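You operate a simulated robot arm through the tools that you are given. There is no shell and no other tool.

You are at the controls of a simulated two-armed robot. One attempt, no reset.

TASK
Blow the oily ring dry and put it in the shallow blue bin.
Fine: nozzle back in its cup and air off before the ring is moved; the other two rings, the beaker and the other valves stay.

The check looks at the end state, three seconds after you hand in, the way a careful person would. Anything else that was tipped, shoved, dropped, spilled or broken makes it a failure.

THE ROBOT
Two 7-joint arms with two-finger parallel grippers on one trunk that stands fixed in place. Base frame: the origin is at the foot of the trunk, x ahead of it, y to its left, z up. Units: mm, degrees, N and s.
The left shoulder is at [70, 177, 1120], the right one opposite. With the tool pointing down near the work surface each hand reaches from about 100 to 700 mm from the base axis, measured 20 degrees to its own side. Payload 3.43 kg a hand.
The TCP of each hand is the grasp point between the finger pads, 30 mm short of the fingertips. In the tool frame z runs along the fingers and y along their closing line. Largest opening 94 mm; finger width 28, thickness 10; the body of the gripper, 50 by 96 mm, starts 55 mm behind the TCP.
Orientation is told as [roll, pitch, yaw] about the base's x, y, z axes, in that order, counted from this pose: with the fingers straight down and closing along the base's y, the tool's x points along the base's -x, its y along +y and its z along -z.

THE INTERFACE
- The arms move only by the tool apply_moves. It takes "left_commands", "right_commands" or both (then of equal length, played together; a hand with none holds still); each is one flat list of numbers, 7 for each row, row after row: the shift along the tool's x, y, z in mm, then the turn, a rotation vector about the tool's x, y, z in degrees, then the finger opening in mm, from 0 to 94. In form: [dx, dy, dz, wx, wy, wz, grip, dx, dy, dz, wx, wy, wz, grip, ...]. A call has 1 to 20 rows; each row is the pose to reach, as a shift and turn from the pose commanded when the call began, along the tool's axes at that moment. Rows are played at 5 a second. More than 50 mm and 8.6 degrees between two rows, or a gripper value outside its range, and nothing of the call is played. Where a pose cannot be reached the arm comes as near as it can. A force on the tool above 40 N (or 10 N above the force at the start of the call, whichever is more), or a blocked arm, ends the call early, and 0.2 s more pass. Each finger travels about 153 mm/s and halts on what it meets, pressing with about 33 N; the grip force reading is that of the motor and also rises with nothing between the fingers. The clock runs only during rows and for 0.2 s after the last one: add rows that repeat a pose to give the fingers time. The reply holds the time, the measured pose of the TCP, the force on the tool along the base axes, the opening and the grip force, in the units named above and with some noise, with the torque about the TCP (base axes, N m) and any sound that the robot's microphone picked up.
- Cameras (640 x 400 px; columns grow to the right, rows downward): "scene" is now at [119.7, 39, 1417.5]; the picture's right is [0.48, -0.88, 0.00], its down [-0.66, -0.36, -0.66] and it looks along [0.58, 0.31, -0.76] (base axes); focal length 309 px, centre (320, 200). "left" rides on the left gripper at [76, -14, -102] in its tool frame; the picture's right is [0.18, 0.98, 0.00], its down [-0.75, 0.14, -0.64] and it looks along [-0.63, 0.12, 0.77] (tool axes); focal length 243 px, centre (320, 200). "right" rides on the right gripper at [76, 14, -102] in its tool frame; the picture's right is [-0.18, 0.98, 0.00], its down [-0.75, -0.14, -0.64] and it looks along [-0.63, -0.12, 0.77] (tool axes); focal length 243 px, centre (320, 200). There is no depth. A picture from a camera that has moved, and an enlarged one, comes with that camera's place and axes in the base frame and with its lens.
- grab_frame(camera): a new picture of that camera. It takes no simulated time.
- slide_trunk(by): slides the trunk up (or, below 0, down) by that many mm; the arms and the scene camera ride with it, the base frame stays. It gives what a move gives, with no picture.
- head_to(pan, tilt): turns the head with the scene camera to pan (to the left, within 86 degrees either way) and tilt (down, from -29 to 69), counted from straight ahead of the robot. It gives what a move gives.
- close_up(camera, box): a new picture of the part [left, top, right, bottom] of that camera's present view, enlarged. It takes no simulated time.
- finish_job(): hands the job in; it is judged then, once.

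Nothing tells you positions but the pictures and the camera data. Unless the task says otherwise, let go and move clear before handing in.

The tools are called after "Call:" by a JSON object that holds its "op" and its "data". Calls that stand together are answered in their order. apply_moves: Moves the arms, as the interface text tells. Its arguments: {"type":"object","properties":{"left_commands":{"type":"array","items":{"type":"number"}},"right_commands":{"type":"array","items":{"type":"number"}}},"required":[]} The other tools are called the same way: slide_trunk (by) moves the trunk up or down; head_to (pan, tilt) turns the head that bears the scene camera; grab_frame (camera) takes a picture; close_up (camera, box) takes an enlarged picture of a part of a camera's view; finish_job () hands the job in.

At the start:

```text
t: 0.0
left_eef_pos: [400.0, 445.7, 1108.0]
left_orientation: [0.0, 0.0, -0.1]
left_force: [0.6, 0.1, -0.2]
left_ft_torque: [-0.02, 0.0, 0.0]
left_finger_gap: 94.1
left_grasp_force: 0.0
right_eef_pos: [494.8, 29.6, 1110.9]
right_orientation: [0.0, 0.0, 0.1]
right_force: [-0.3, -0.5, 0.3]
right_ft_torque: [-0.02, 0.0, 0.0]
right_finger_gap: 93.7
right_grasp_force: 0.0
trunk travel left (down, up): [-700.0, 140.0]
head pan, tilt (commanded): [28.4, 49.0]
```

scene: 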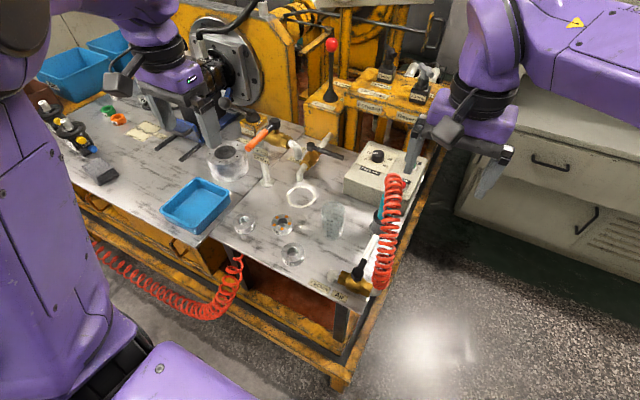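
right: 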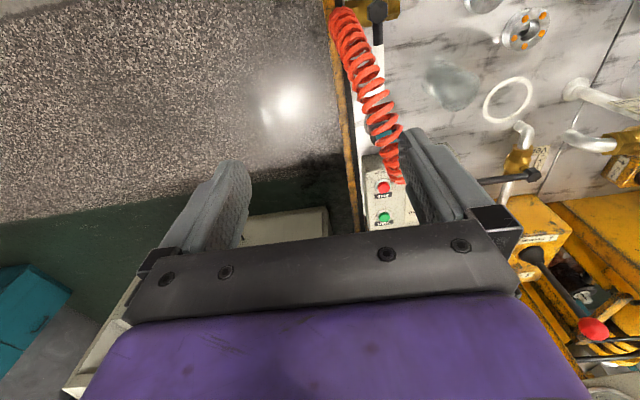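
left: 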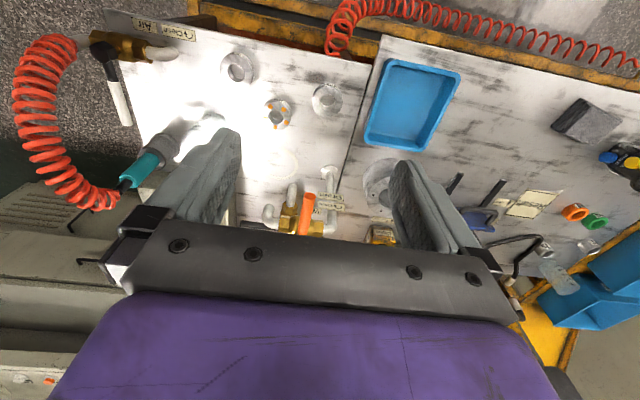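

I see a workbench with three rings (one with orange spots, probably the oily one), a blue bin, a beaker, a coiled red air hose with a nozzle, and several valves. I'll take enlarged pictures before I move anything.

Call:
{"op": "close_up", "data": {"camera": "scene", "box": [220, 170, 420, 310]}}

Call:
{"op": "close_up", "data": {"camera": "scene", "box": [200, 90, 360, 210]}}

Call:
{"op": "close_up", "data": {"camera": "left", "box": [0, 0, 380, 240]}}

Call:
{"op": "close_up", "data": {"camera": "right", "box": [320, 0, 640, 200]}}

```text
2.86 times, centred on (320, 240) of scene
camera zoom: at [119.7, 39.0, 1417.5], right [0.48, -0.88, 0.0], down [-0.66, -0.36, -0.66], along [0.58, 0.31, -0.76], focal length 882 px, centre (320, 86)
```

zoom: 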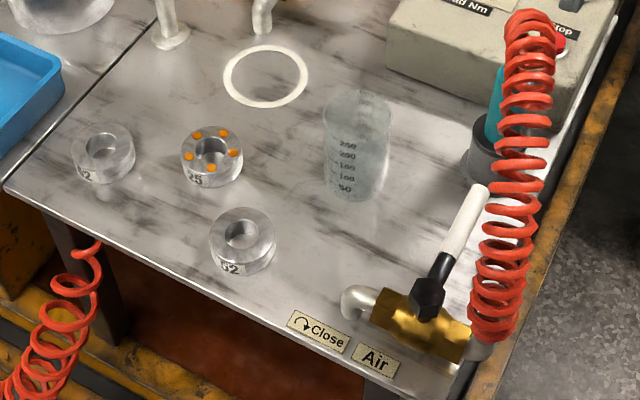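

```text
3.33 times, centred on (280, 150) of scene
camera zoom: at [119.7, 39.0, 1417.5], right [0.48, -0.88, 0.0], down [-0.66, -0.36, -0.66], along [0.58, 0.31, -0.76], focal length 1029 px, centre (453, 367)
```

zoom: 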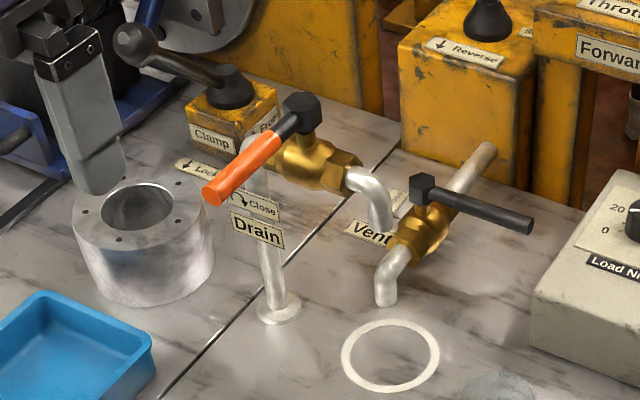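

```text
1.67 times, centred on (190, 120) of left
camera zoom: at [324.5, 431.9, 1210.7], right [-0.18, 0.98, 0.0], down [0.75, 0.14, 0.64], along [0.63, 0.12, -0.77], focal length 404 px, centre (537, 333)
```

zoom: 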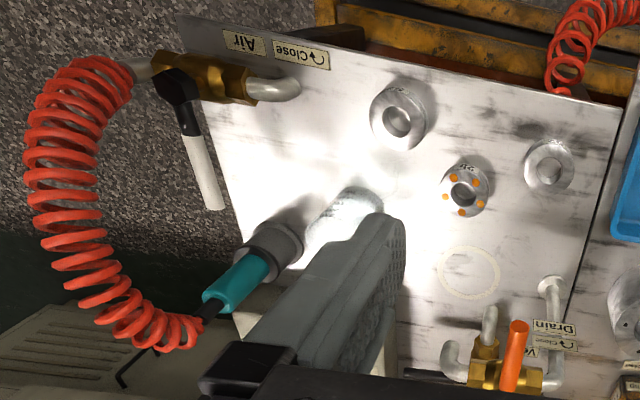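

```text
2.00 times, centred on (480, 100) of right
camera zoom: at [417.9, 42.7, 1212.5], right [0.18, 0.98, 0.0], down [0.75, -0.14, 0.64], along [0.63, -0.12, -0.77], focal length 485 px, centre (0, 400)
```

zoom: 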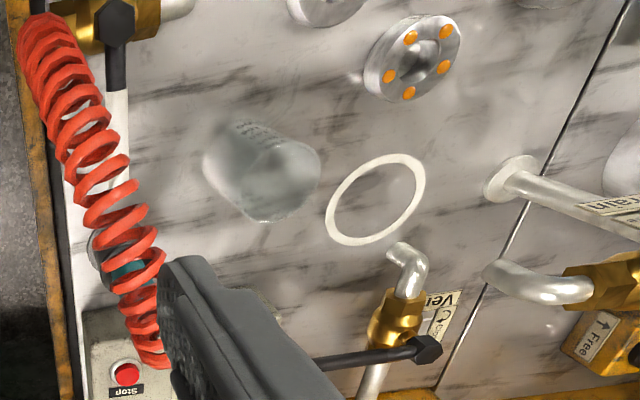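

The ring with the orange spots looks like the oily one, at about (526, 379). The air valve with the white handle is near (449, 120), and the teal nozzle stands in a grey cup near (650, 127). I'll zoom in further on the labels, valve, nozzle and bin.

Call:
{"op": "close_up", "data": {"camera": "scene", "box": [300, 240, 400, 302]}}

Call:
{"op": "close_up", "data": {"camera": "scene", "box": [350, 160, 430, 210]}}

Call:
{"op": "close_up", "data": {"camera": "scene", "box": [225, 200, 325, 270]}}

Call:
{"op": "close_up", "data": {"camera": "left", "box": [80, 80, 240, 240]}}

Call:
{"op": "close_up", "data": {"camera": "scene", "box": [20, 80, 260, 250]}}

```text
6.40 times, centred on (350, 271) of scene
camera zoom: at [119.7, 39.0, 1417.5], right [0.48, -0.88, 0.0], down [-0.66, -0.36, -0.66], along [0.58, 0.31, -0.76], focal length 1976 px, centre (128, -254)
```

zoom: 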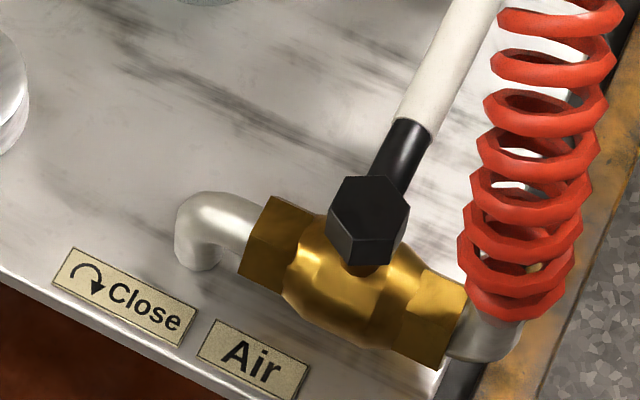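

```text
8.00 times, centred on (390, 185) of scene
camera zoom: at [119.7, 39.0, 1417.5], right [0.48, -0.88, 0.0], down [-0.66, -0.36, -0.66], along [0.58, 0.31, -0.76], focal length 2470 px, centre (-240, 320)
```

zoom: 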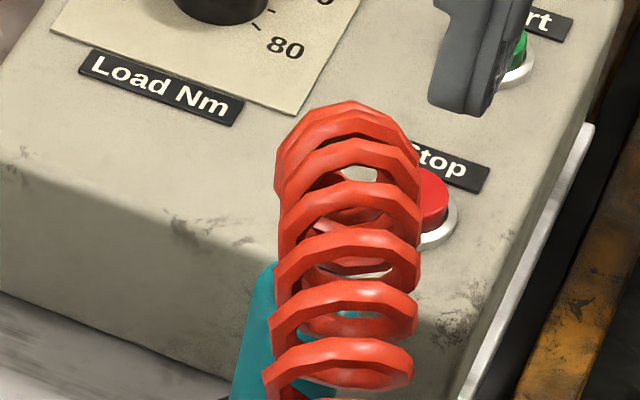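

```text
5.71 times, centred on (275, 235) of scene
camera zoom: at [119.7, 39.0, 1417.5], right [0.48, -0.88, 0.0], down [-0.66, -0.36, -0.66], along [0.58, 0.31, -0.76], focal length 1764 px, centre (577, 0)
```

zoom: 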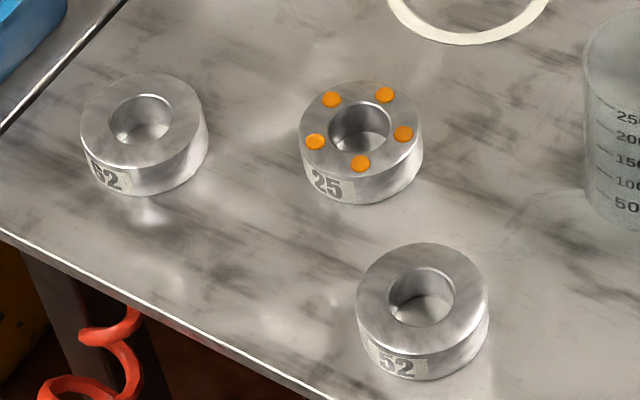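

```text
2.50 times, centred on (160, 160) of left
camera zoom: at [324.5, 431.9, 1210.7], right [-0.18, 0.98, 0.0], down [0.75, 0.14, 0.64], along [0.63, 0.12, -0.77], focal length 606 px, centre (720, 300)
```

zoom: 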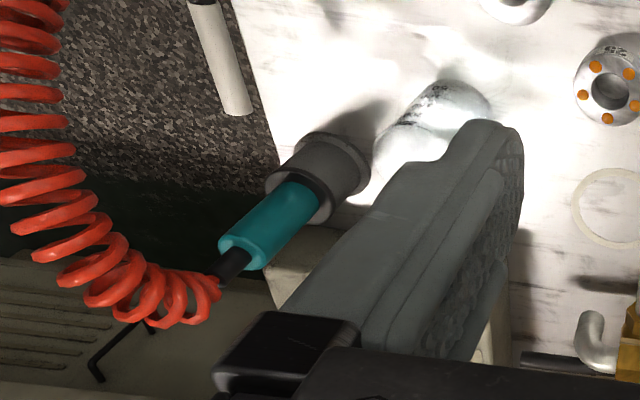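

```text
2.35 times, centred on (140, 165) of scene
camera zoom: at [119.7, 39.0, 1417.5], right [0.48, -0.88, 0.0], down [-0.66, -0.36, -0.66], along [0.58, 0.31, -0.76], focal length 727 px, centre (744, 282)
```

zoom: 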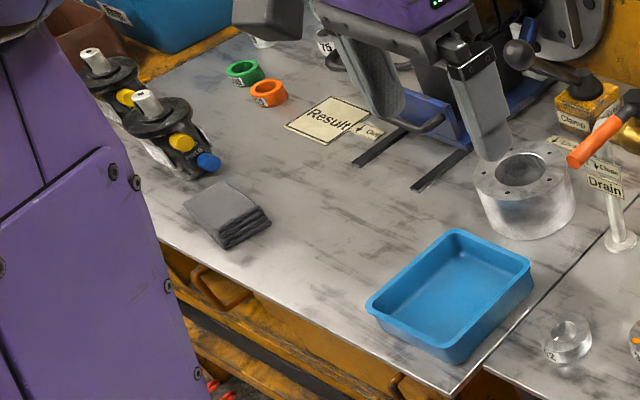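

The oily ring (marked 25) has five spots, and the "Close" arrow on the air valve is clockwise, so with its handle square to the pipe the valve is closed now. I'll move the left hand lower over the bench as a second viewpoint to fix positions.

Call:
{"op": "apply_moves", "data": {"left_commands": [-10, -28, 28, 0, 0, 0, 94, -20, -57, 57, 0, 0, 0, 94, -30, -86, 86, 0, 0, 0, 94, -40, -115, 115, 0, 0, 0, 94, -50, -146, 148, 0, 0, 0, 94, -50, -146, 148, 0, 0, 0, 94]}}

Call:
{"op": "grab_frame", "data": {"camera": "left"}}

Call:
{"op": "grab_frame", "data": {"camera": "scene"}}

```text
t: 1.4
left_eef_pos: [448.7, 300.4, 960.6]
left_orientation: [0.1, -0.1, 0.0]
left_force: [0.3, 0.5, -0.2]
left_ft_torque: [0.04, 0.0, -0.01]
left_finger_gap: 94.0
left_grasp_force: 0.0
right_eef_pos: [494.4, 31.0, 1111.8]
right_orientation: [0.0, -0.1, 0.1]
right_force: [-0.3, 0.3, -0.5]
right_ft_torque: [0.01, -0.01, 0.0]
right_finger_gap: 94.1
right_grasp_force: 0.0
trunk travel left (down, up): [-700.0, 140.0]
head pan, tilt (commanded): [28.4, 49.0]
```

```text
taken
camera left: at [371.7, 286.4, 1063.4], right [-0.18, 0.98, 0.0], down [0.75, 0.14, 0.64], along [0.63, 0.12, -0.77], focal length 243 px, centre (320, 200)
```

left: 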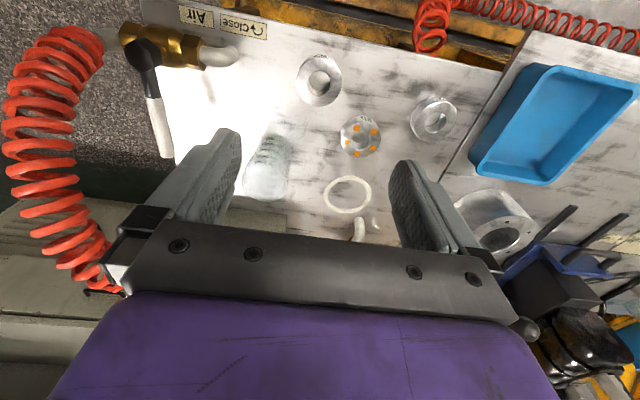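

```text
taken
camera scene: at [118.9, 39.4, 1417.6], right [0.48, -0.88, 0.0], down [-0.66, -0.36, -0.66], along [0.58, 0.31, -0.76], focal length 309 px, centre (320, 200)
```

scene: 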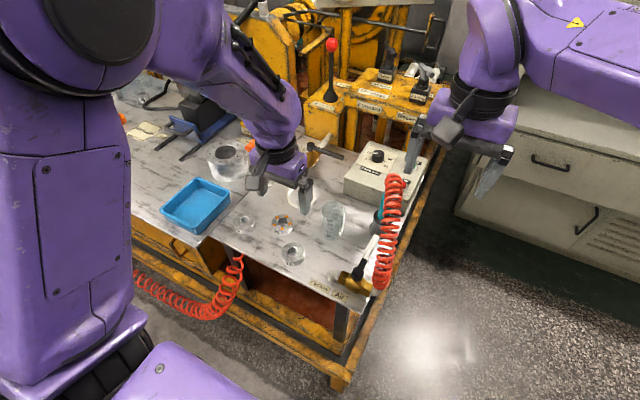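

From here the left camera sees the valve, the rings, the bin and the nozzle hose. I'll zoom in for accurate pixel positions.

Call:
{"op": "close_up", "data": {"camera": "left", "box": [240, 30, 480, 180]}}

Call:
{"op": "close_up", "data": {"camera": "left", "box": [0, 0, 240, 150]}}

Call:
{"op": "close_up", "data": {"camera": "left", "box": [400, 40, 640, 190]}}

```text
2.67 times, centred on (360, 105) of left
camera zoom: at [371.7, 286.4, 1063.4], right [-0.18, 0.98, 0.0], down [0.75, 0.14, 0.64], along [0.63, 0.12, -0.77], focal length 647 px, centre (213, 453)
```

zoom: 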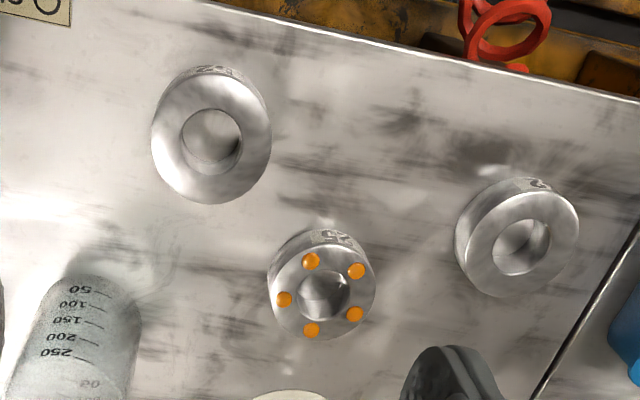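

```text
2.67 times, centred on (120, 75) of left
camera zoom: at [371.7, 286.4, 1063.4], right [-0.18, 0.98, 0.0], down [0.75, 0.14, 0.64], along [0.63, 0.12, -0.77], focal length 647 px, centre (853, 533)
```

zoom: 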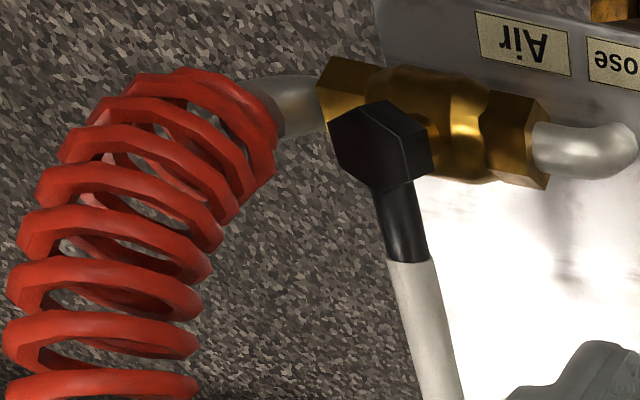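

```text
2.67 times, centred on (520, 115) of left
camera zoom: at [371.7, 286.4, 1063.4], right [-0.18, 0.98, 0.0], down [0.75, 0.14, 0.64], along [0.63, 0.12, -0.77], focal length 647 px, centre (-213, 427)
```

zoom: 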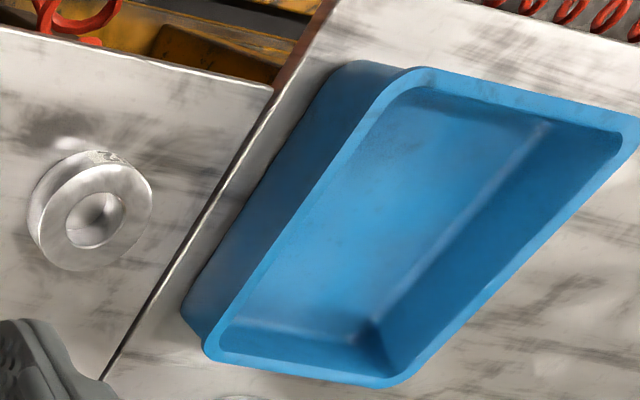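

The bench top comes out at z ≈ 706 and the oily ring's centre near (522, 377), with its top at about 727. I'll move the right hand back out of the way and bring the left hand to where it can see the nozzle and valve.

Call:
{"op": "apply_moves", "data": {"left_commands": [-5, -20, -20, 0, 0, 0, 94, -10, -40, -40, 0, 0, 0, 94, -15, -60, -50, 0, 0, 0, 94, -20, -90, -70, 0, 0, 0, 94, -31, -120, -90, 0, 0, 0, 94, -31, -120, -90, 0, 0, 0, 94], "right_commands": [25, -30, 0, 0, 0, 0, 94, 50, -60, 0, 0, 0, 0, 94, 75, -80, 0, 0, 0, 0, 94, 95, -100, 0, 0, 0, 0, 94, 95, -110, 0, 0, 0, 0, 94, 95, -110, 0, 0, 0, 0, 94]}}

Call:
{"op": "grab_frame", "data": {"camera": "left"}}

Call:
{"op": "grab_frame", "data": {"camera": "right"}}

Call:
{"op": "grab_frame", "data": {"camera": "scene"}}

```text
t: 2.8
left_eef_pos: [482.7, 179.9, 1050.4]
left_orientation: [-0.1, 0.0, -0.1]
left_force: [-0.8, 0.1, 1.2]
left_ft_torque: [-0.01, -0.02, 0.01]
left_finger_gap: 94.2
left_grasp_force: 0.1
right_eef_pos: [399.3, -79.8, 1110.9]
right_orientation: [-0.1, 0.1, 0.0]
right_force: [-0.3, -0.7, 0.1]
right_ft_torque: [-0.01, 0.04, 0.0]
right_finger_gap: 93.9
right_grasp_force: 0.1
trunk travel left (down, up): [-700.0, 140.0]
head pan, tilt (commanded): [28.4, 49.0]
```

```text
taken
camera left: at [406.5, 166.1, 1152.1], right [-0.18, 0.98, 0.0], down [0.75, 0.14, 0.64], along [0.63, 0.12, -0.77], focal length 243 px, centre (320, 200)
```

left: 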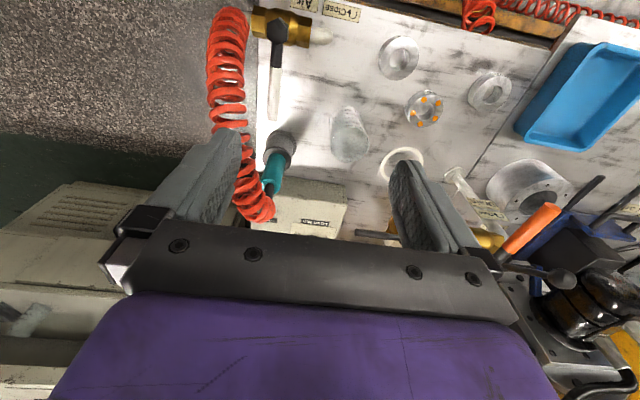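

```text
taken
camera right: at [323.3, -66.5, 1212.5], right [0.18, 0.98, 0.0], down [0.75, -0.14, 0.64], along [0.63, -0.12, -0.77], focal length 243 px, centre (320, 200)
```

right: 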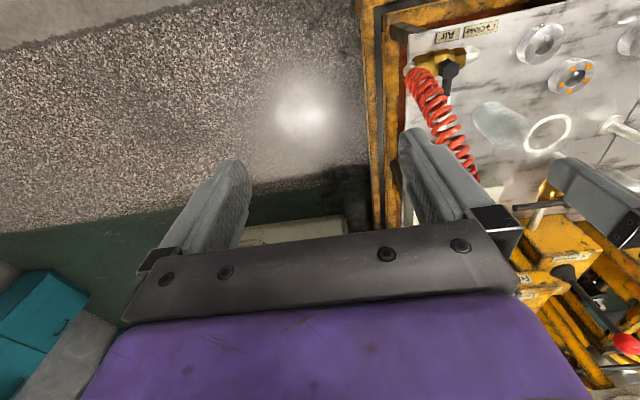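

```text
taken
camera scene: at [119.9, 40.1, 1417.5], right [0.48, -0.88, 0.0], down [-0.66, -0.36, -0.66], along [0.58, 0.31, -0.76], focal length 309 px, centre (320, 200)
```

scene: 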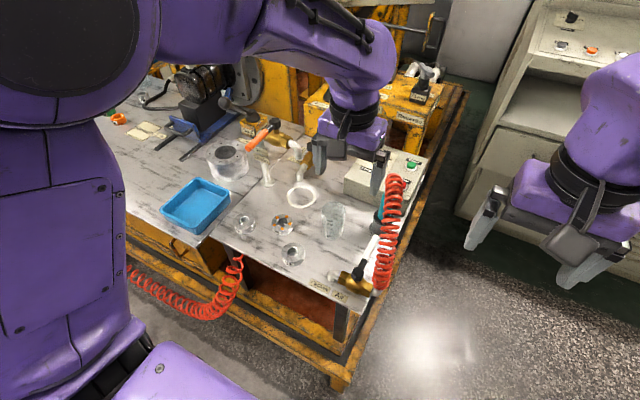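

Call:
{"op": "close_up", "data": {"camera": "left", "box": [200, 0, 360, 100]}}

Call:
{"op": "close_up", "data": {"camera": "left", "box": [220, 120, 348, 240]}}

Call:
{"op": "close_up", "data": {"camera": "left", "box": [320, 30, 520, 170]}}

Call:
{"op": "close_up", "data": {"camera": "scene", "box": [340, 150, 440, 220]}}

```text
4.00 times, centred on (280, 50) of left
camera zoom: at [406.5, 166.1, 1152.1], right [-0.18, 0.98, 0.0], down [0.75, 0.14, 0.64], along [0.63, 0.12, -0.77], focal length 970 px, centre (480, 800)
```

zoom: 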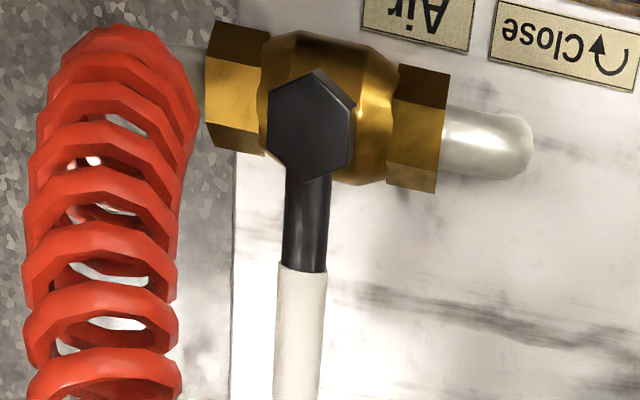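

```text
3.33 times, centred on (284, 180) of left
camera zoom: at [406.5, 166.1, 1152.1], right [-0.18, 0.98, 0.0], down [0.75, 0.14, 0.64], along [0.63, 0.12, -0.77], focal length 809 px, centre (440, 267)
```

zoom: 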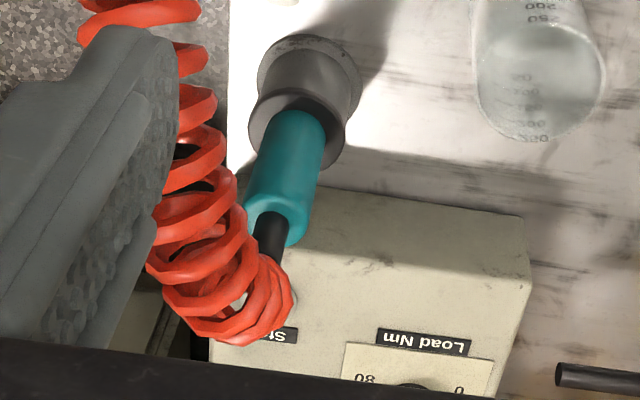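

```text
2.86 times, centred on (420, 100) of left
camera zoom: at [406.5, 166.1, 1152.1], right [-0.18, 0.98, 0.0], down [0.75, 0.14, 0.64], along [0.63, 0.12, -0.77], focal length 693 px, centre (34, 486)
```

zoom: 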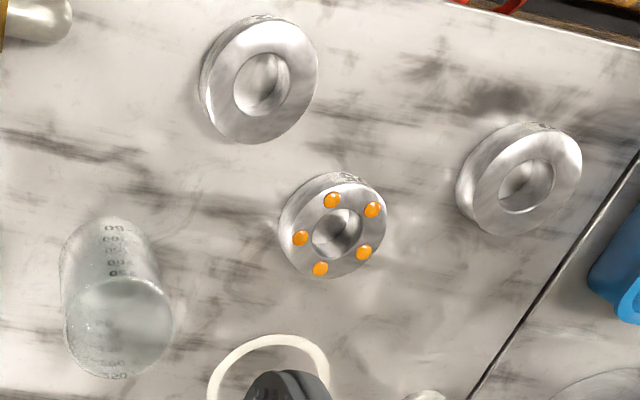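

```text
5.71 times, centred on (390, 185) of scene
camera zoom: at [119.9, 40.1, 1417.5], right [0.48, -0.88, 0.0], down [-0.66, -0.36, -0.66], along [0.58, 0.31, -0.76], focal length 1764 px, centre (-80, 286)
```

zoom: 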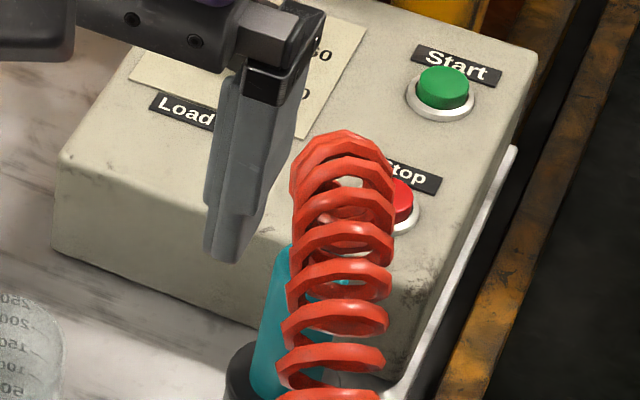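

The nozzle's teal grip stands at about (643, 132), roughly 30 mm thick with its top at z ≈ 850. The cup rim is at z ≈ 759, and the hose arcs away toward the robot's right. I'll bring the left hand round to approach from the left with a 50° tilt, so the hose and stem leave on the open side of the fingers, and stop at a stand-off first.

Call:
{"op": "apply_moves", "data": {"left_commands": [-10.8, 4.5, 0, 2.6, -2.6, 5.58, 94, -21.6, 9, 0, 5.2, -5.2, 11.16, 94, -32.4, 13.5, 0, 7.8, -7.8, 16.74, 94, -43.2, 18, 5, 10.4, -10.4, 22.3, 94, -54, 22.5, 10, 13, -13, 27.9, 94, -64.8, 27, 15, 15.6, -15.6, 33.5, 94, -75.6, 31.5, 20, 18.2, -18.2, 39.1, 94, -86.4, 36, 25, 20.8, -20.8, 44.6, 94, -97.2, 40.5, 30, 23.4, -23.4, 50.2, 94, -108, 45, 40, 26, -26, 55.8, 94, -118.8, 49.5, 50, 28.6, -28.6, 61.4, 94, -129.6, 54, 60, 31.2, -31.2, 67, 94, -140.4, 58.5, 70, 33.8, -33.8, 72.5, 94, -151.2, 63, 80, 36.4, -36.4, 78.1, 94, -162, 67, 90, 39, -39, 83.7, 94, -162, 67, 90, 39, -39, 83.7, 94]}}

Call:
{"op": "grab_frame", "data": {"camera": "left"}}

Call:
{"op": "grab_frame", "data": {"camera": "scene"}}

Call:
{"op": "grab_frame", "data": {"camera": "right"}}

```text
t: 6.2
left_eef_pos: [642.7, 248.6, 963.6]
left_orientation: [0.3, -50.0, -90.2]
left_force: [0.4, 0.5, 0.8]
left_ft_torque: [-0.02, 0.04, -0.02]
left_finger_gap: 93.7
left_grasp_force: 0.1
right_eef_pos: [399.8, -80.3, 1109.8]
right_orientation: [0.0, 0.0, 0.0]
right_force: [-0.3, 0.2, -0.7]
right_ft_torque: [-0.01, 0.01, 0.03]
right_finger_gap: 94.0
right_grasp_force: 0.0
trunk travel left (down, up): [-700.0, 140.0]
head pan, tilt (commanded): [28.4, 49.0]
```

```text
taken
camera left: at [628.6, 375.8, 970.1], right [0.98, 0.12, -0.14], down [0.14, 0.01, 0.99], along [0.12, -0.99, -0.01], focal length 243 px, centre (320, 200)
```

left: 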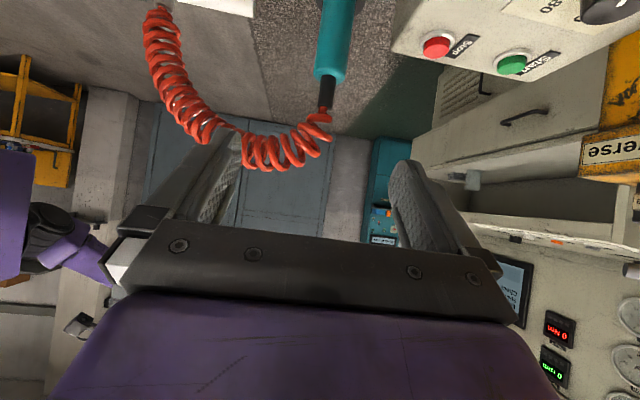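

```text
taken
camera scene: at [119.0, 38.9, 1417.6], right [0.48, -0.88, 0.0], down [-0.66, -0.36, -0.66], along [0.58, 0.31, -0.75], focal length 309 px, centre (320, 200)
```

scene: 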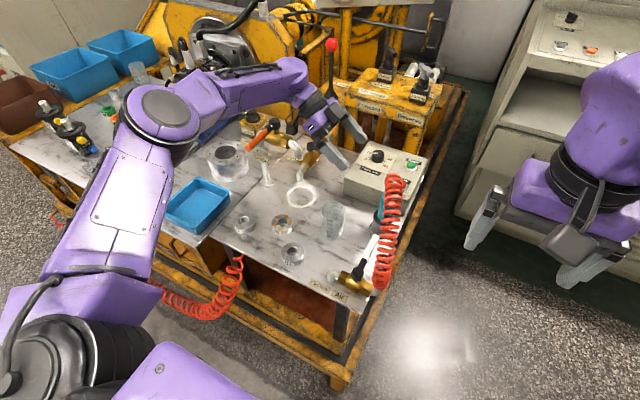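

```text
taken
camera right: at [322.7, -67.4, 1212.7], right [0.18, 0.98, 0.0], down [0.75, -0.14, 0.64], along [0.63, -0.12, -0.77], focal length 243 px, centre (320, 200)
```

right: 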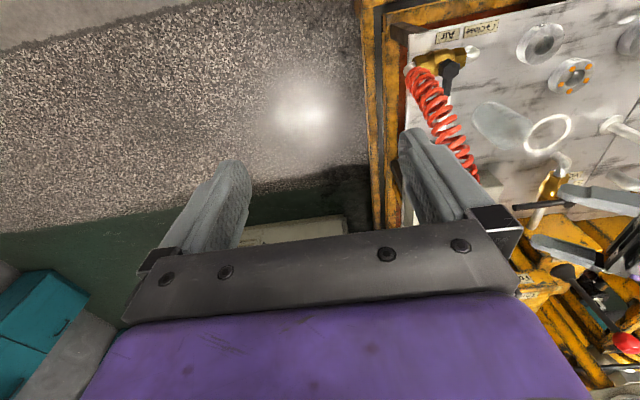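

The left hand reached the stand-off pose, and its camera now sees the nozzle side-on (upside down in the picture) with its stem and coil. I'll zoom in to refine the position.

Call:
{"op": "close_up", "data": {"camera": "left", "box": [240, 0, 400, 160]}}

Call:
{"op": "close_up", "data": {"camera": "scene", "box": [300, 80, 440, 220]}}

```text
2.50 times, centred on (320, 80) of left
camera zoom: at [628.6, 375.8, 970.1], right [0.98, 0.12, -0.14], down [0.14, 0.01, 0.99], along [0.12, -0.99, -0.01], focal length 606 px, centre (320, 500)
```

zoom: 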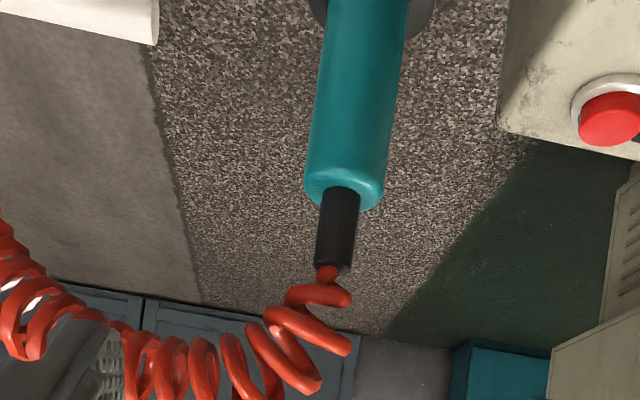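

```text
2.86 times, centred on (370, 150) of scene
camera zoom: at [119.0, 38.9, 1417.6], right [0.48, -0.88, 0.0], down [-0.66, -0.36, -0.66], along [0.58, 0.31, -0.75], focal length 882 px, centre (177, 343)
```

zoom: 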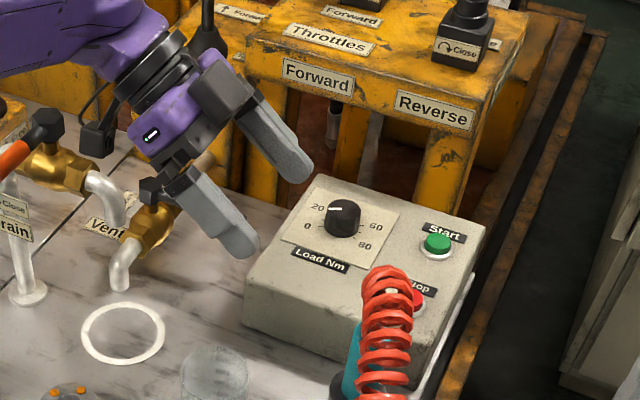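

The nozzle is vertical at about (646, 132), with the teal top at z ≈ 846 and the stem top at ≈ 872; the control box is well behind it. I'll advance along the fingers toward it, stop short and check the alignment.

Call:
{"op": "apply_moves", "data": {"left_commands": [12, 1.5, 0, 0, 0, 0, 94, 23.5, 3, 0, 0, 0, 0, 94, 23.5, 3, 25, 0, 0, 0, 94, 23.5, 3, 50, 0, 0, 0, 94, 23.5, 3, 75, 0, 0, 0, 94, 23.5, 3, 95, 0, 0, 0, 94, 23.5, 3, 110, 0, 0, 0, 94, 23.5, 3, 110, 0, 0, 0, 94]}}

Call:
{"op": "grab_frame", "data": {"camera": "left"}}

Call:
{"op": "grab_frame", "data": {"camera": "scene"}}

Call:
{"op": "close_up", "data": {"camera": "scene", "box": [300, 120, 440, 240]}}

```text
t: 8.0
left_eef_pos: [648.3, 175.0, 873.5]
left_orientation: [-0.1, -49.9, -90.0]
left_force: [0.5, 0.7, 0.2]
left_ft_torque: [0.03, 0.0, 0.0]
left_finger_gap: 93.8
left_grasp_force: 0.0
right_eef_pos: [399.4, -80.3, 1111.0]
right_orientation: [0.0, 0.0, 0.0]
right_force: [0.3, 0.4, 0.2]
right_ft_torque: [0.03, -0.01, 0.02]
right_finger_gap: 94.1
right_grasp_force: 0.0
trunk travel left (down, up): [-700.0, 140.0]
head pan, tilt (commanded): [28.4, 49.0]
```

```text
taken
camera left: at [633.9, 303.9, 880.5], right [0.98, 0.12, -0.14], down [0.14, 0.01, 0.99], along [0.12, -0.99, -0.01], focal length 243 px, centre (320, 200)
```

left: 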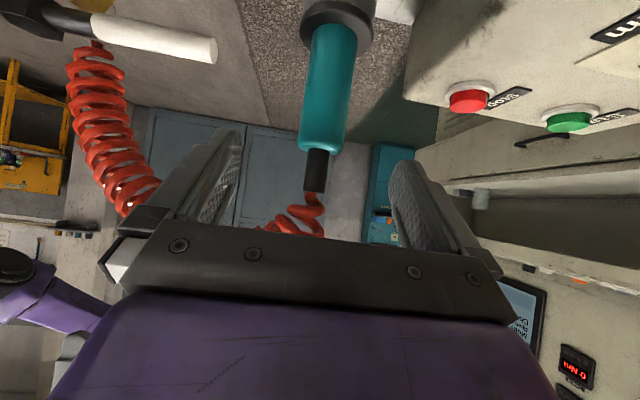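

```text
taken
camera scene: at [119.7, 39.1, 1417.5], right [0.48, -0.88, 0.0], down [-0.66, -0.36, -0.66], along [0.58, 0.31, -0.76], focal length 309 px, centre (320, 200)
```

scene: 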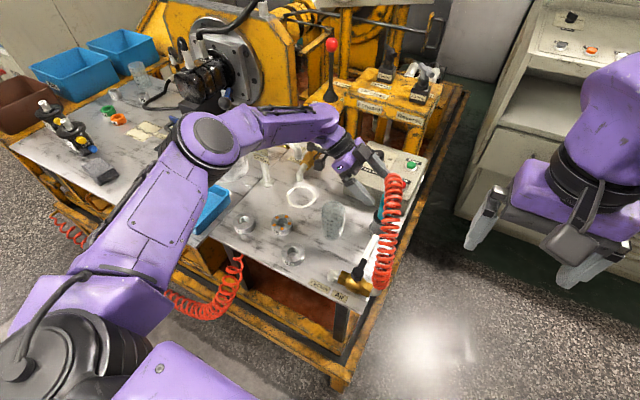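

```text
3.33 times, centred on (370, 180) of scene
camera zoom: at [119.7, 39.1, 1417.5], right [0.48, -0.88, 0.0], down [-0.66, -0.36, -0.66], along [0.58, 0.31, -0.76], focal length 1029 px, centre (153, 267)
```

zoom: 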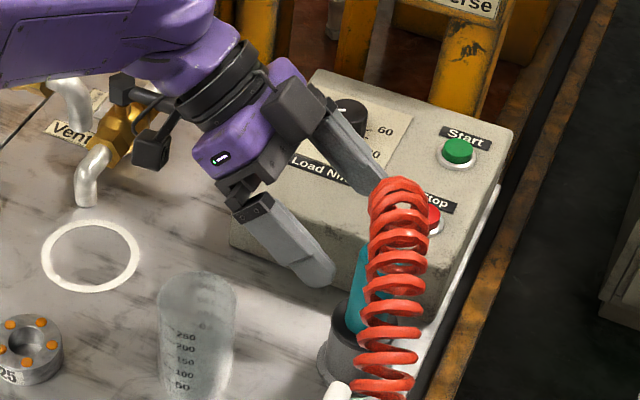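

The camera shows the nozzle about 3 mm to the +x side of the finger centre and about 64 mm ahead. I'll advance the rest of the way and keep the fingers open for a check before closing.

Call:
{"op": "apply_moves", "data": {"left_commands": [3, 1.5, 15, 0, 0, 0, 94, 6, 3, 30, 0, 0, 0, 94, 6, 3, 45, 0, 0, 0, 94, 6, 3, 56, 0, 0, 0, 94, 6, 3, 63, 0, 0, 0, 94, 6, 3, 63, 0, 0, 0, 94]}}

Call:
{"op": "grab_frame", "data": {"camera": "left"}}

Call:
{"op": "close_up", "data": {"camera": "scene", "box": [300, 120, 440, 240]}}

Call:
{"op": "grab_frame", "data": {"camera": "right"}}

```text
t: 9.4
left_eef_pos: [649.1, 133.1, 827.4]
left_orientation: [0.1, -49.8, -90.1]
left_force: [-0.4, 0.2, 0.0]
left_ft_torque: [0.0, 0.03, 0.0]
left_finger_gap: 93.7
left_grasp_force: 0.0
right_eef_pos: [400.3, -80.8, 1111.5]
right_orientation: [-0.1, 0.0, 0.0]
right_force: [-0.7, -0.4, 0.1]
right_ft_torque: [0.0, 0.01, -0.03]
right_finger_gap: 94.0
right_grasp_force: 0.1
trunk travel left (down, up): [-700.0, 140.0]
head pan, tilt (commanded): [28.4, 49.0]
```

```text
taken
camera left: at [634.3, 260.5, 834.9], right [0.98, 0.12, -0.14], down [0.14, 0.01, 0.99], along [0.12, -0.99, -0.01], focal length 243 px, centre (320, 200)
```

left: 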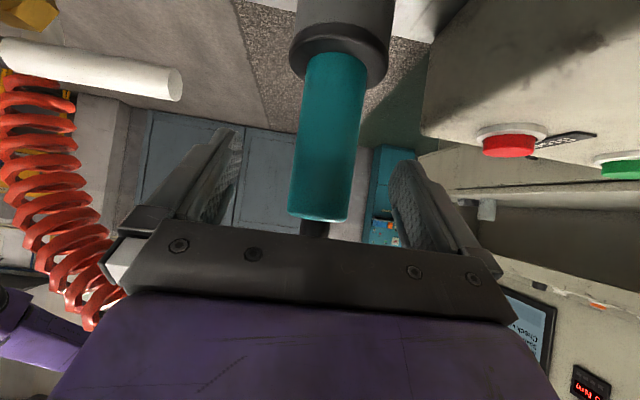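

```text
3.33 times, centred on (370, 180) of scene
camera zoom: at [119.7, 38.9, 1417.5], right [0.48, -0.88, 0.0], down [-0.66, -0.36, -0.66], along [0.58, 0.31, -0.76], focal length 1029 px, centre (153, 267)
```

zoom: 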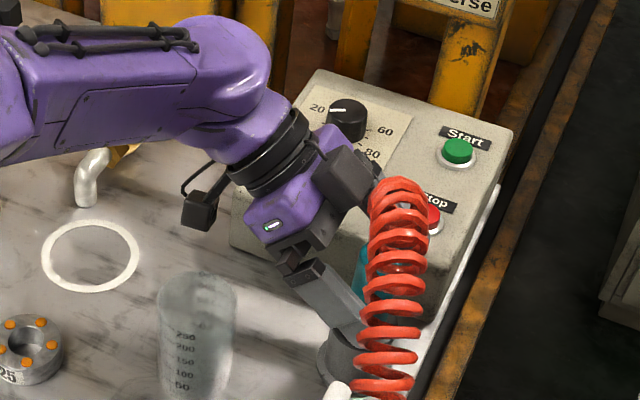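

```text
taken
camera right: at [323.4, -67.4, 1212.5], right [0.18, 0.98, 0.0], down [0.75, -0.14, 0.64], along [0.63, -0.12, -0.77], focal length 243 px, centre (320, 200)
```

right: 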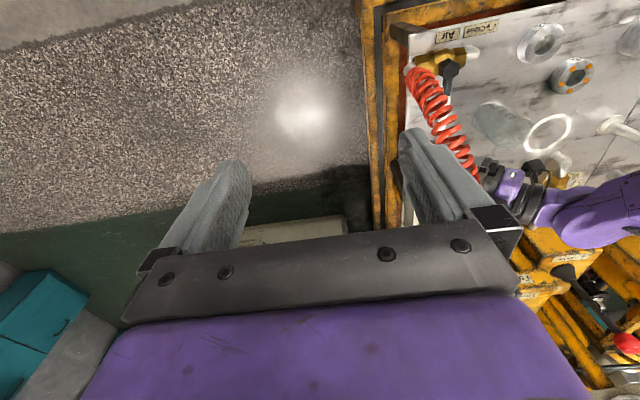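

The nozzle is now centred between the open fingers at grasp depth (measured TCP (649, 133, 827)). I'll close the grip on the teal handle.

Call:
{"op": "apply_moves", "data": {"left_commands": [0, 0, 0, 0, 0, 0, 60, 0, 0, 0, 0, 0, 0, 40, 0, 0, 0, 0, 0, 0, 20, 0, 0, 0, 0, 0, 0, 10, 0, 0, 0, 0, 0, 0, 5]}}

Call:
{"op": "grab_frame", "data": {"camera": "left"}}

```text
t: 10.6
left_eef_pos: [647.8, 133.1, 826.9]
left_orientation: [0.0, -49.8, -90.0]
left_force: [0.4, -1.1, 0.7]
left_ft_torque: [-0.01, 0.08, 0.0]
left_finger_gap: 36.4
left_grasp_force: 32.9
right_eef_pos: [400.6, -80.8, 1110.8]
right_orientation: [0.0, 0.0, 0.0]
right_force: [0.4, -0.6, -0.4]
right_ft_torque: [0.0, 0.05, 0.01]
right_finger_gap: 94.1
right_grasp_force: 0.0
trunk travel left (down, up): [-700.0, 140.0]
head pan, tilt (commanded): [28.4, 49.0]
```

```text
taken
camera left: at [634.3, 260.5, 835.0], right [0.98, 0.12, -0.14], down [0.14, 0.01, 0.99], along [0.12, -0.99, -0.01], focal length 243 px, centre (320, 200)
```

left: 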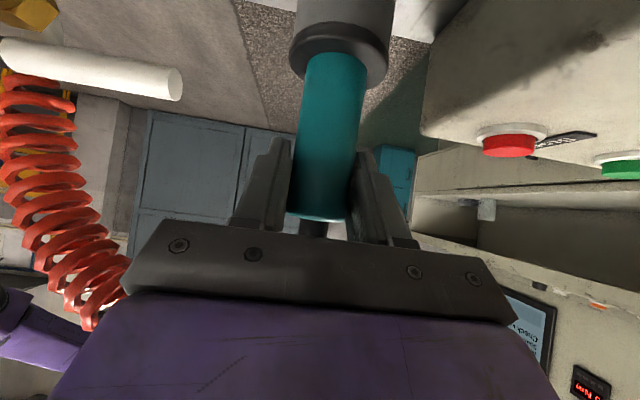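

The fingers hold the grip (gap 36 mm, 33 N). I'll lift the nozzle straight up out of the cup and check.

Call:
{"op": "apply_moves", "data": {"left_commands": [-7.7, 0, -6.4, 0, 0, 0, 5, -15.3, 0, -12.9, 0, 0, 0, 5, -26.8, 0, -22.5, 0, 0, 0, 5, -38.3, 0, -32.2, 0, 0, 0, 5, -53.6, 0, -45, 0, 0, 0, 5, -68.9, 0, -57.9, 0, 0, 0, 5, -68.9, 0, -57.9, 0, 0, 0, 5]}}

Call:
{"op": "grab_frame", "data": {"camera": "left"}}

Call:
{"op": "grab_frame", "data": {"camera": "scene"}}

Call:
{"op": "grab_frame", "data": {"camera": "right"}}

```text
t: 12.2
left_eef_pos: [650.6, 134.0, 916.6]
left_orientation: [-0.2, -49.9, -90.0]
left_force: [-0.3, 0.8, -1.9]
left_ft_torque: [-0.05, -0.02, 0.02]
left_finger_gap: 36.3
left_grasp_force: 33.1
right_eef_pos: [400.1, -80.8, 1110.2]
right_orientation: [0.0, 0.0, 0.0]
right_force: [0.5, -0.5, 0.2]
right_ft_torque: [-0.02, 0.02, 0.01]
right_finger_gap: 94.1
right_grasp_force: 0.0
trunk travel left (down, up): [-700.0, 140.0]
head pan, tilt (commanded): [28.4, 49.0]
```

```text
taken
camera left: at [636.5, 261.4, 925.0], right [0.98, 0.12, -0.14], down [0.14, 0.01, 0.99], along [0.12, -0.99, -0.01], focal length 243 px, centre (320, 200)
```

left: 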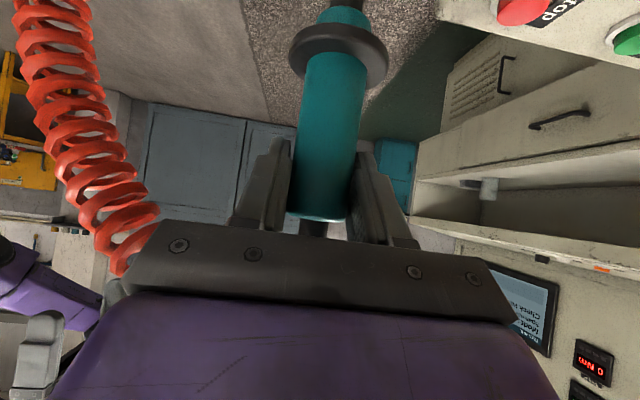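

```text
taken
camera scene: at [120.4, 39.0, 1417.5], right [0.48, -0.88, 0.0], down [-0.66, -0.36, -0.66], along [0.58, 0.31, -0.76], focal length 309 px, centre (320, 200)
```

scene: 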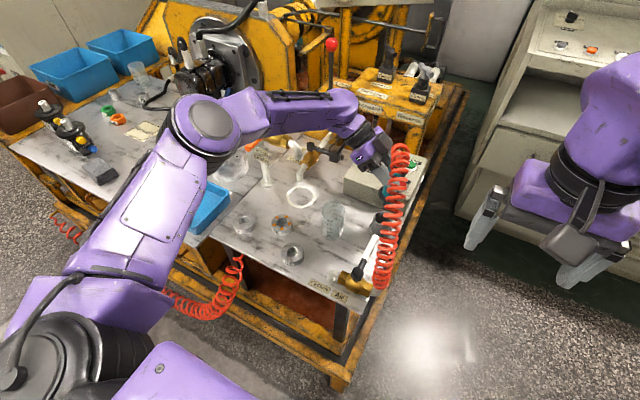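

```text
taken
camera right: at [323.9, -67.3, 1212.3], right [0.18, 0.98, 0.0], down [0.75, -0.14, 0.64], along [0.63, -0.12, -0.77], focal length 243 px, centre (320, 200)
```

right: 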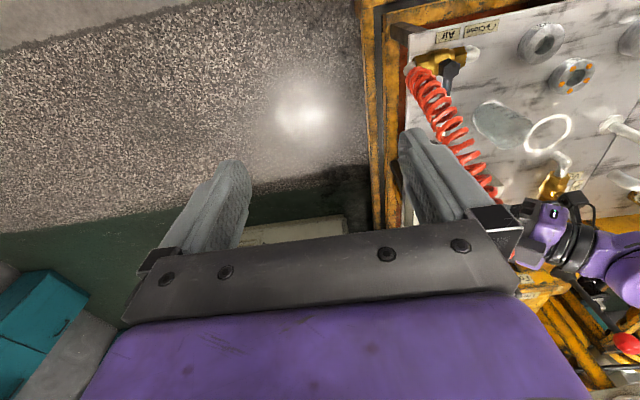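

The nozzle came up with its collar and nothing resisted. I'll zoom in to check whether the cup stayed behind and how long the nozzle is below the grip.

Call:
{"op": "close_up", "data": {"camera": "scene", "box": [320, 130, 430, 230]}}

Call:
{"op": "close_up", "data": {"camera": "left", "box": [240, 0, 440, 125]}}

```text
4.00 times, centred on (375, 180) of scene
camera zoom: at [120.4, 39.0, 1417.5], right [0.48, -0.88, 0.0], down [-0.66, -0.36, -0.66], along [0.58, 0.31, -0.76], focal length 1235 px, centre (100, 280)
```

zoom: 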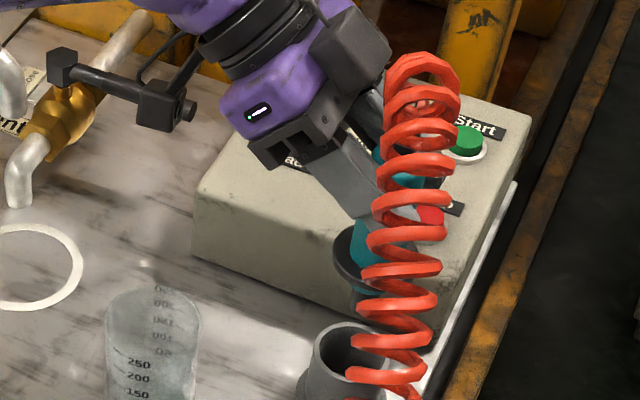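

```text
3.20 times, centred on (340, 62) of left
camera zoom: at [636.5, 261.4, 925.0], right [0.98, 0.12, -0.14], down [0.14, 0.01, 0.99], along [0.12, -0.99, -0.01], focal length 776 px, centre (256, 640)
```

zoom: 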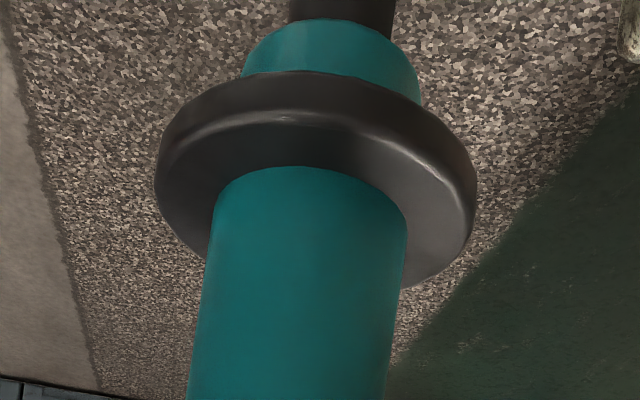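

The cup stayed in place, and the nozzle has a collar with a short tip below it. I'll lift another 90 mm so the tip clears the beaker, then check the hose before crossing to the ring.

Call:
{"op": "apply_moves", "data": {"left_commands": [-17.2, 0, -14.5, 0, 0, 0, 5, -34.5, 0, -28.9, 0, 0, 0, 5, -51.7, 0, -43.4, 0, 0, 0, 5, -68.9, 0, -57.9, 0, 0, 0, 5, -68.9, 0, -57.9, 0, 0, 0, 5]}}

Call:
{"op": "grab_frame", "data": {"camera": "left"}}

Call:
{"op": "grab_frame", "data": {"camera": "scene"}}

Call:
{"op": "grab_frame", "data": {"camera": "right"}}

```text
t: 13.4
left_eef_pos: [650.1, 133.3, 1007.7]
left_orientation: [-0.1, -49.9, -89.8]
left_force: [1.1, -0.6, -1.1]
left_ft_torque: [0.01, -0.03, 0.01]
left_finger_gap: 36.2
left_grasp_force: 32.7
right_eef_pos: [401.9, -79.2, 1110.9]
right_orientation: [-0.1, 0.0, 0.0]
right_force: [1.1, 0.3, -0.2]
right_ft_torque: [-0.03, 0.0, 0.01]
right_finger_gap: 94.5
right_grasp_force: 0.1
trunk travel left (down, up): [-700.0, 140.0]
head pan, tilt (commanded): [28.4, 49.0]
```

```text
taken
camera left: at [635.8, 261.0, 1014.1], right [0.98, 0.12, -0.14], down [0.14, 0.01, 0.99], along [0.12, -0.99, -0.01], focal length 243 px, centre (320, 200)
```

left: 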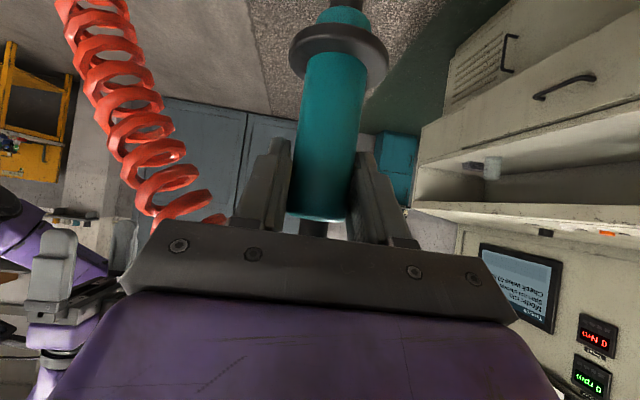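

```text
taken
camera scene: at [120.5, 39.1, 1417.5], right [0.48, -0.88, 0.0], down [-0.66, -0.36, -0.66], along [0.58, 0.31, -0.76], focal length 309 px, centre (320, 200)
```

scene: 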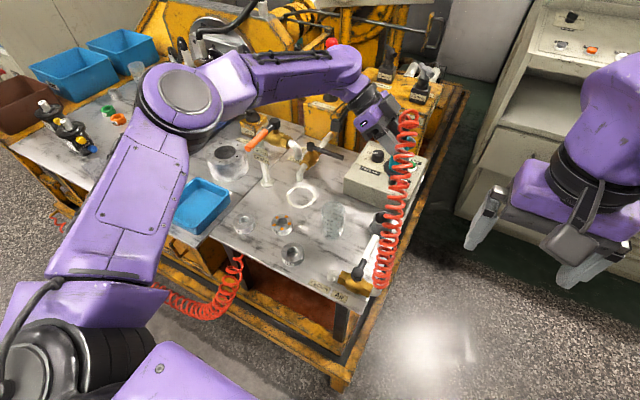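

```text
taken
camera right: at [324.0, -67.2, 1212.3], right [0.18, 0.98, 0.0], down [0.75, -0.14, 0.64], along [0.63, -0.12, -0.77], focal length 243 px, centre (320, 200)
```

right: 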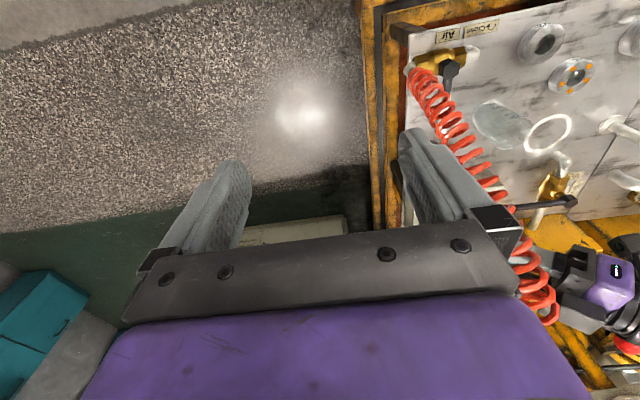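

The hose stretches freely in a line from the valve to the nozzle, well above the beaker. I'll cross at this height to above the oily ring.

Call:
{"op": "apply_moves", "data": {"left_commands": [15.7, -12.8, -18.7, 0, 0, 0, 5, 31.4, -25.6, -37.4, 0, 0, 0, 5, 47.1, -38.4, -56.1, 0, 0, 0, 5, 62.8, -51.2, -74.8, 0, 0, 0, 5, 78.5, -64, -93.5, 0, 0, 0, 5, 94.1, -76.8, -112.1, 0, 0, 0, 5, 109.8, -89.6, -130.8, 0, 0, 0, 5, 125.5, -102.4, -149.5, 0, 0, 0, 5, 141.2, -115.2, -168.2, 0, 0, 0, 5, 156.9, -128, -186.9, 0, 0, 0, 5, 156.9, -128, -186.9, 0, 0, 0, 5]}}

Call:
{"op": "grab_frame", "data": {"camera": "left"}}

Call:
{"op": "grab_frame", "data": {"camera": "scene"}}

Call:
{"op": "grab_frame", "data": {"camera": "right"}}

```text
t: 15.8
left_eef_pos: [521.9, 381.0, 1004.1]
left_orientation: [0.0, -49.9, -89.9]
left_force: [0.4, 0.1, -2.3]
left_ft_torque: [0.02, 0.0, -0.01]
left_finger_gap: 36.3
left_grasp_force: 32.5
right_eef_pos: [401.1, -80.2, 1110.2]
right_orientation: [0.1, 0.1, -0.1]
right_force: [-0.1, -0.1, 0.2]
right_ft_torque: [0.02, 0.02, 0.02]
right_finger_gap: 94.0
right_grasp_force: 0.0
trunk travel left (down, up): [-700.0, 140.0]
head pan, tilt (commanded): [28.4, 49.0]
```

```text
taken
camera left: at [507.0, 508.0, 1012.1], right [0.98, 0.12, -0.14], down [0.14, 0.01, 0.99], along [0.12, -0.99, -0.01], focal length 243 px, centre (320, 200)
```

left: 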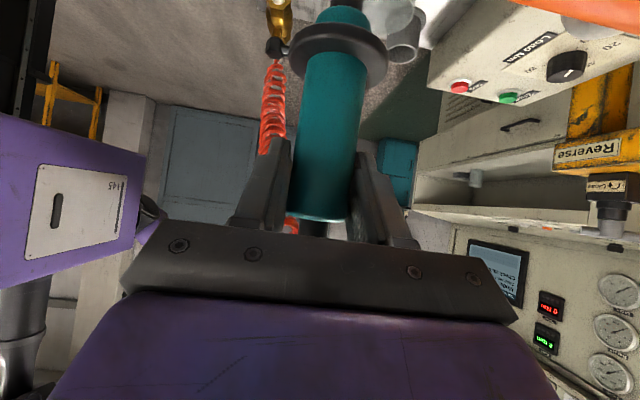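

```text
taken
camera scene: at [120.4, 38.4, 1417.5], right [0.48, -0.88, 0.0], down [-0.66, -0.36, -0.66], along [0.58, 0.31, -0.76], focal length 309 px, centre (320, 200)
```

scene: 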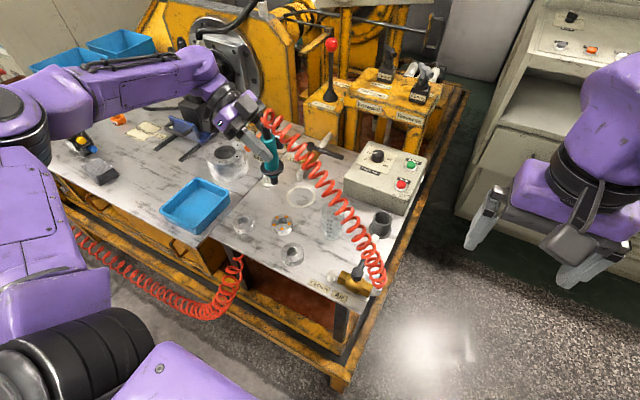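

```text
taken
camera right: at [323.9, -67.8, 1212.3], right [0.18, 0.98, 0.0], down [0.75, -0.14, 0.64], along [0.63, -0.12, -0.77], focal length 243 px, centre (320, 200)
```

right: 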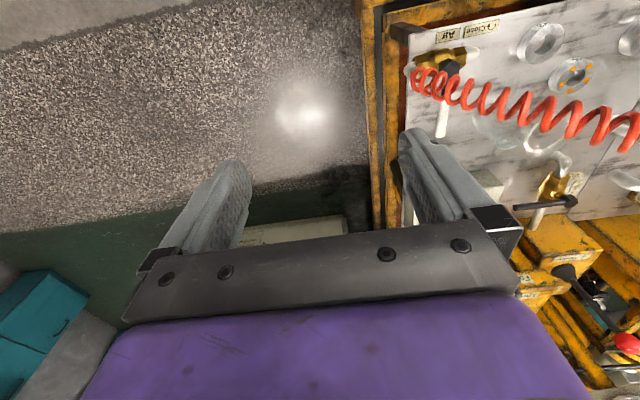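

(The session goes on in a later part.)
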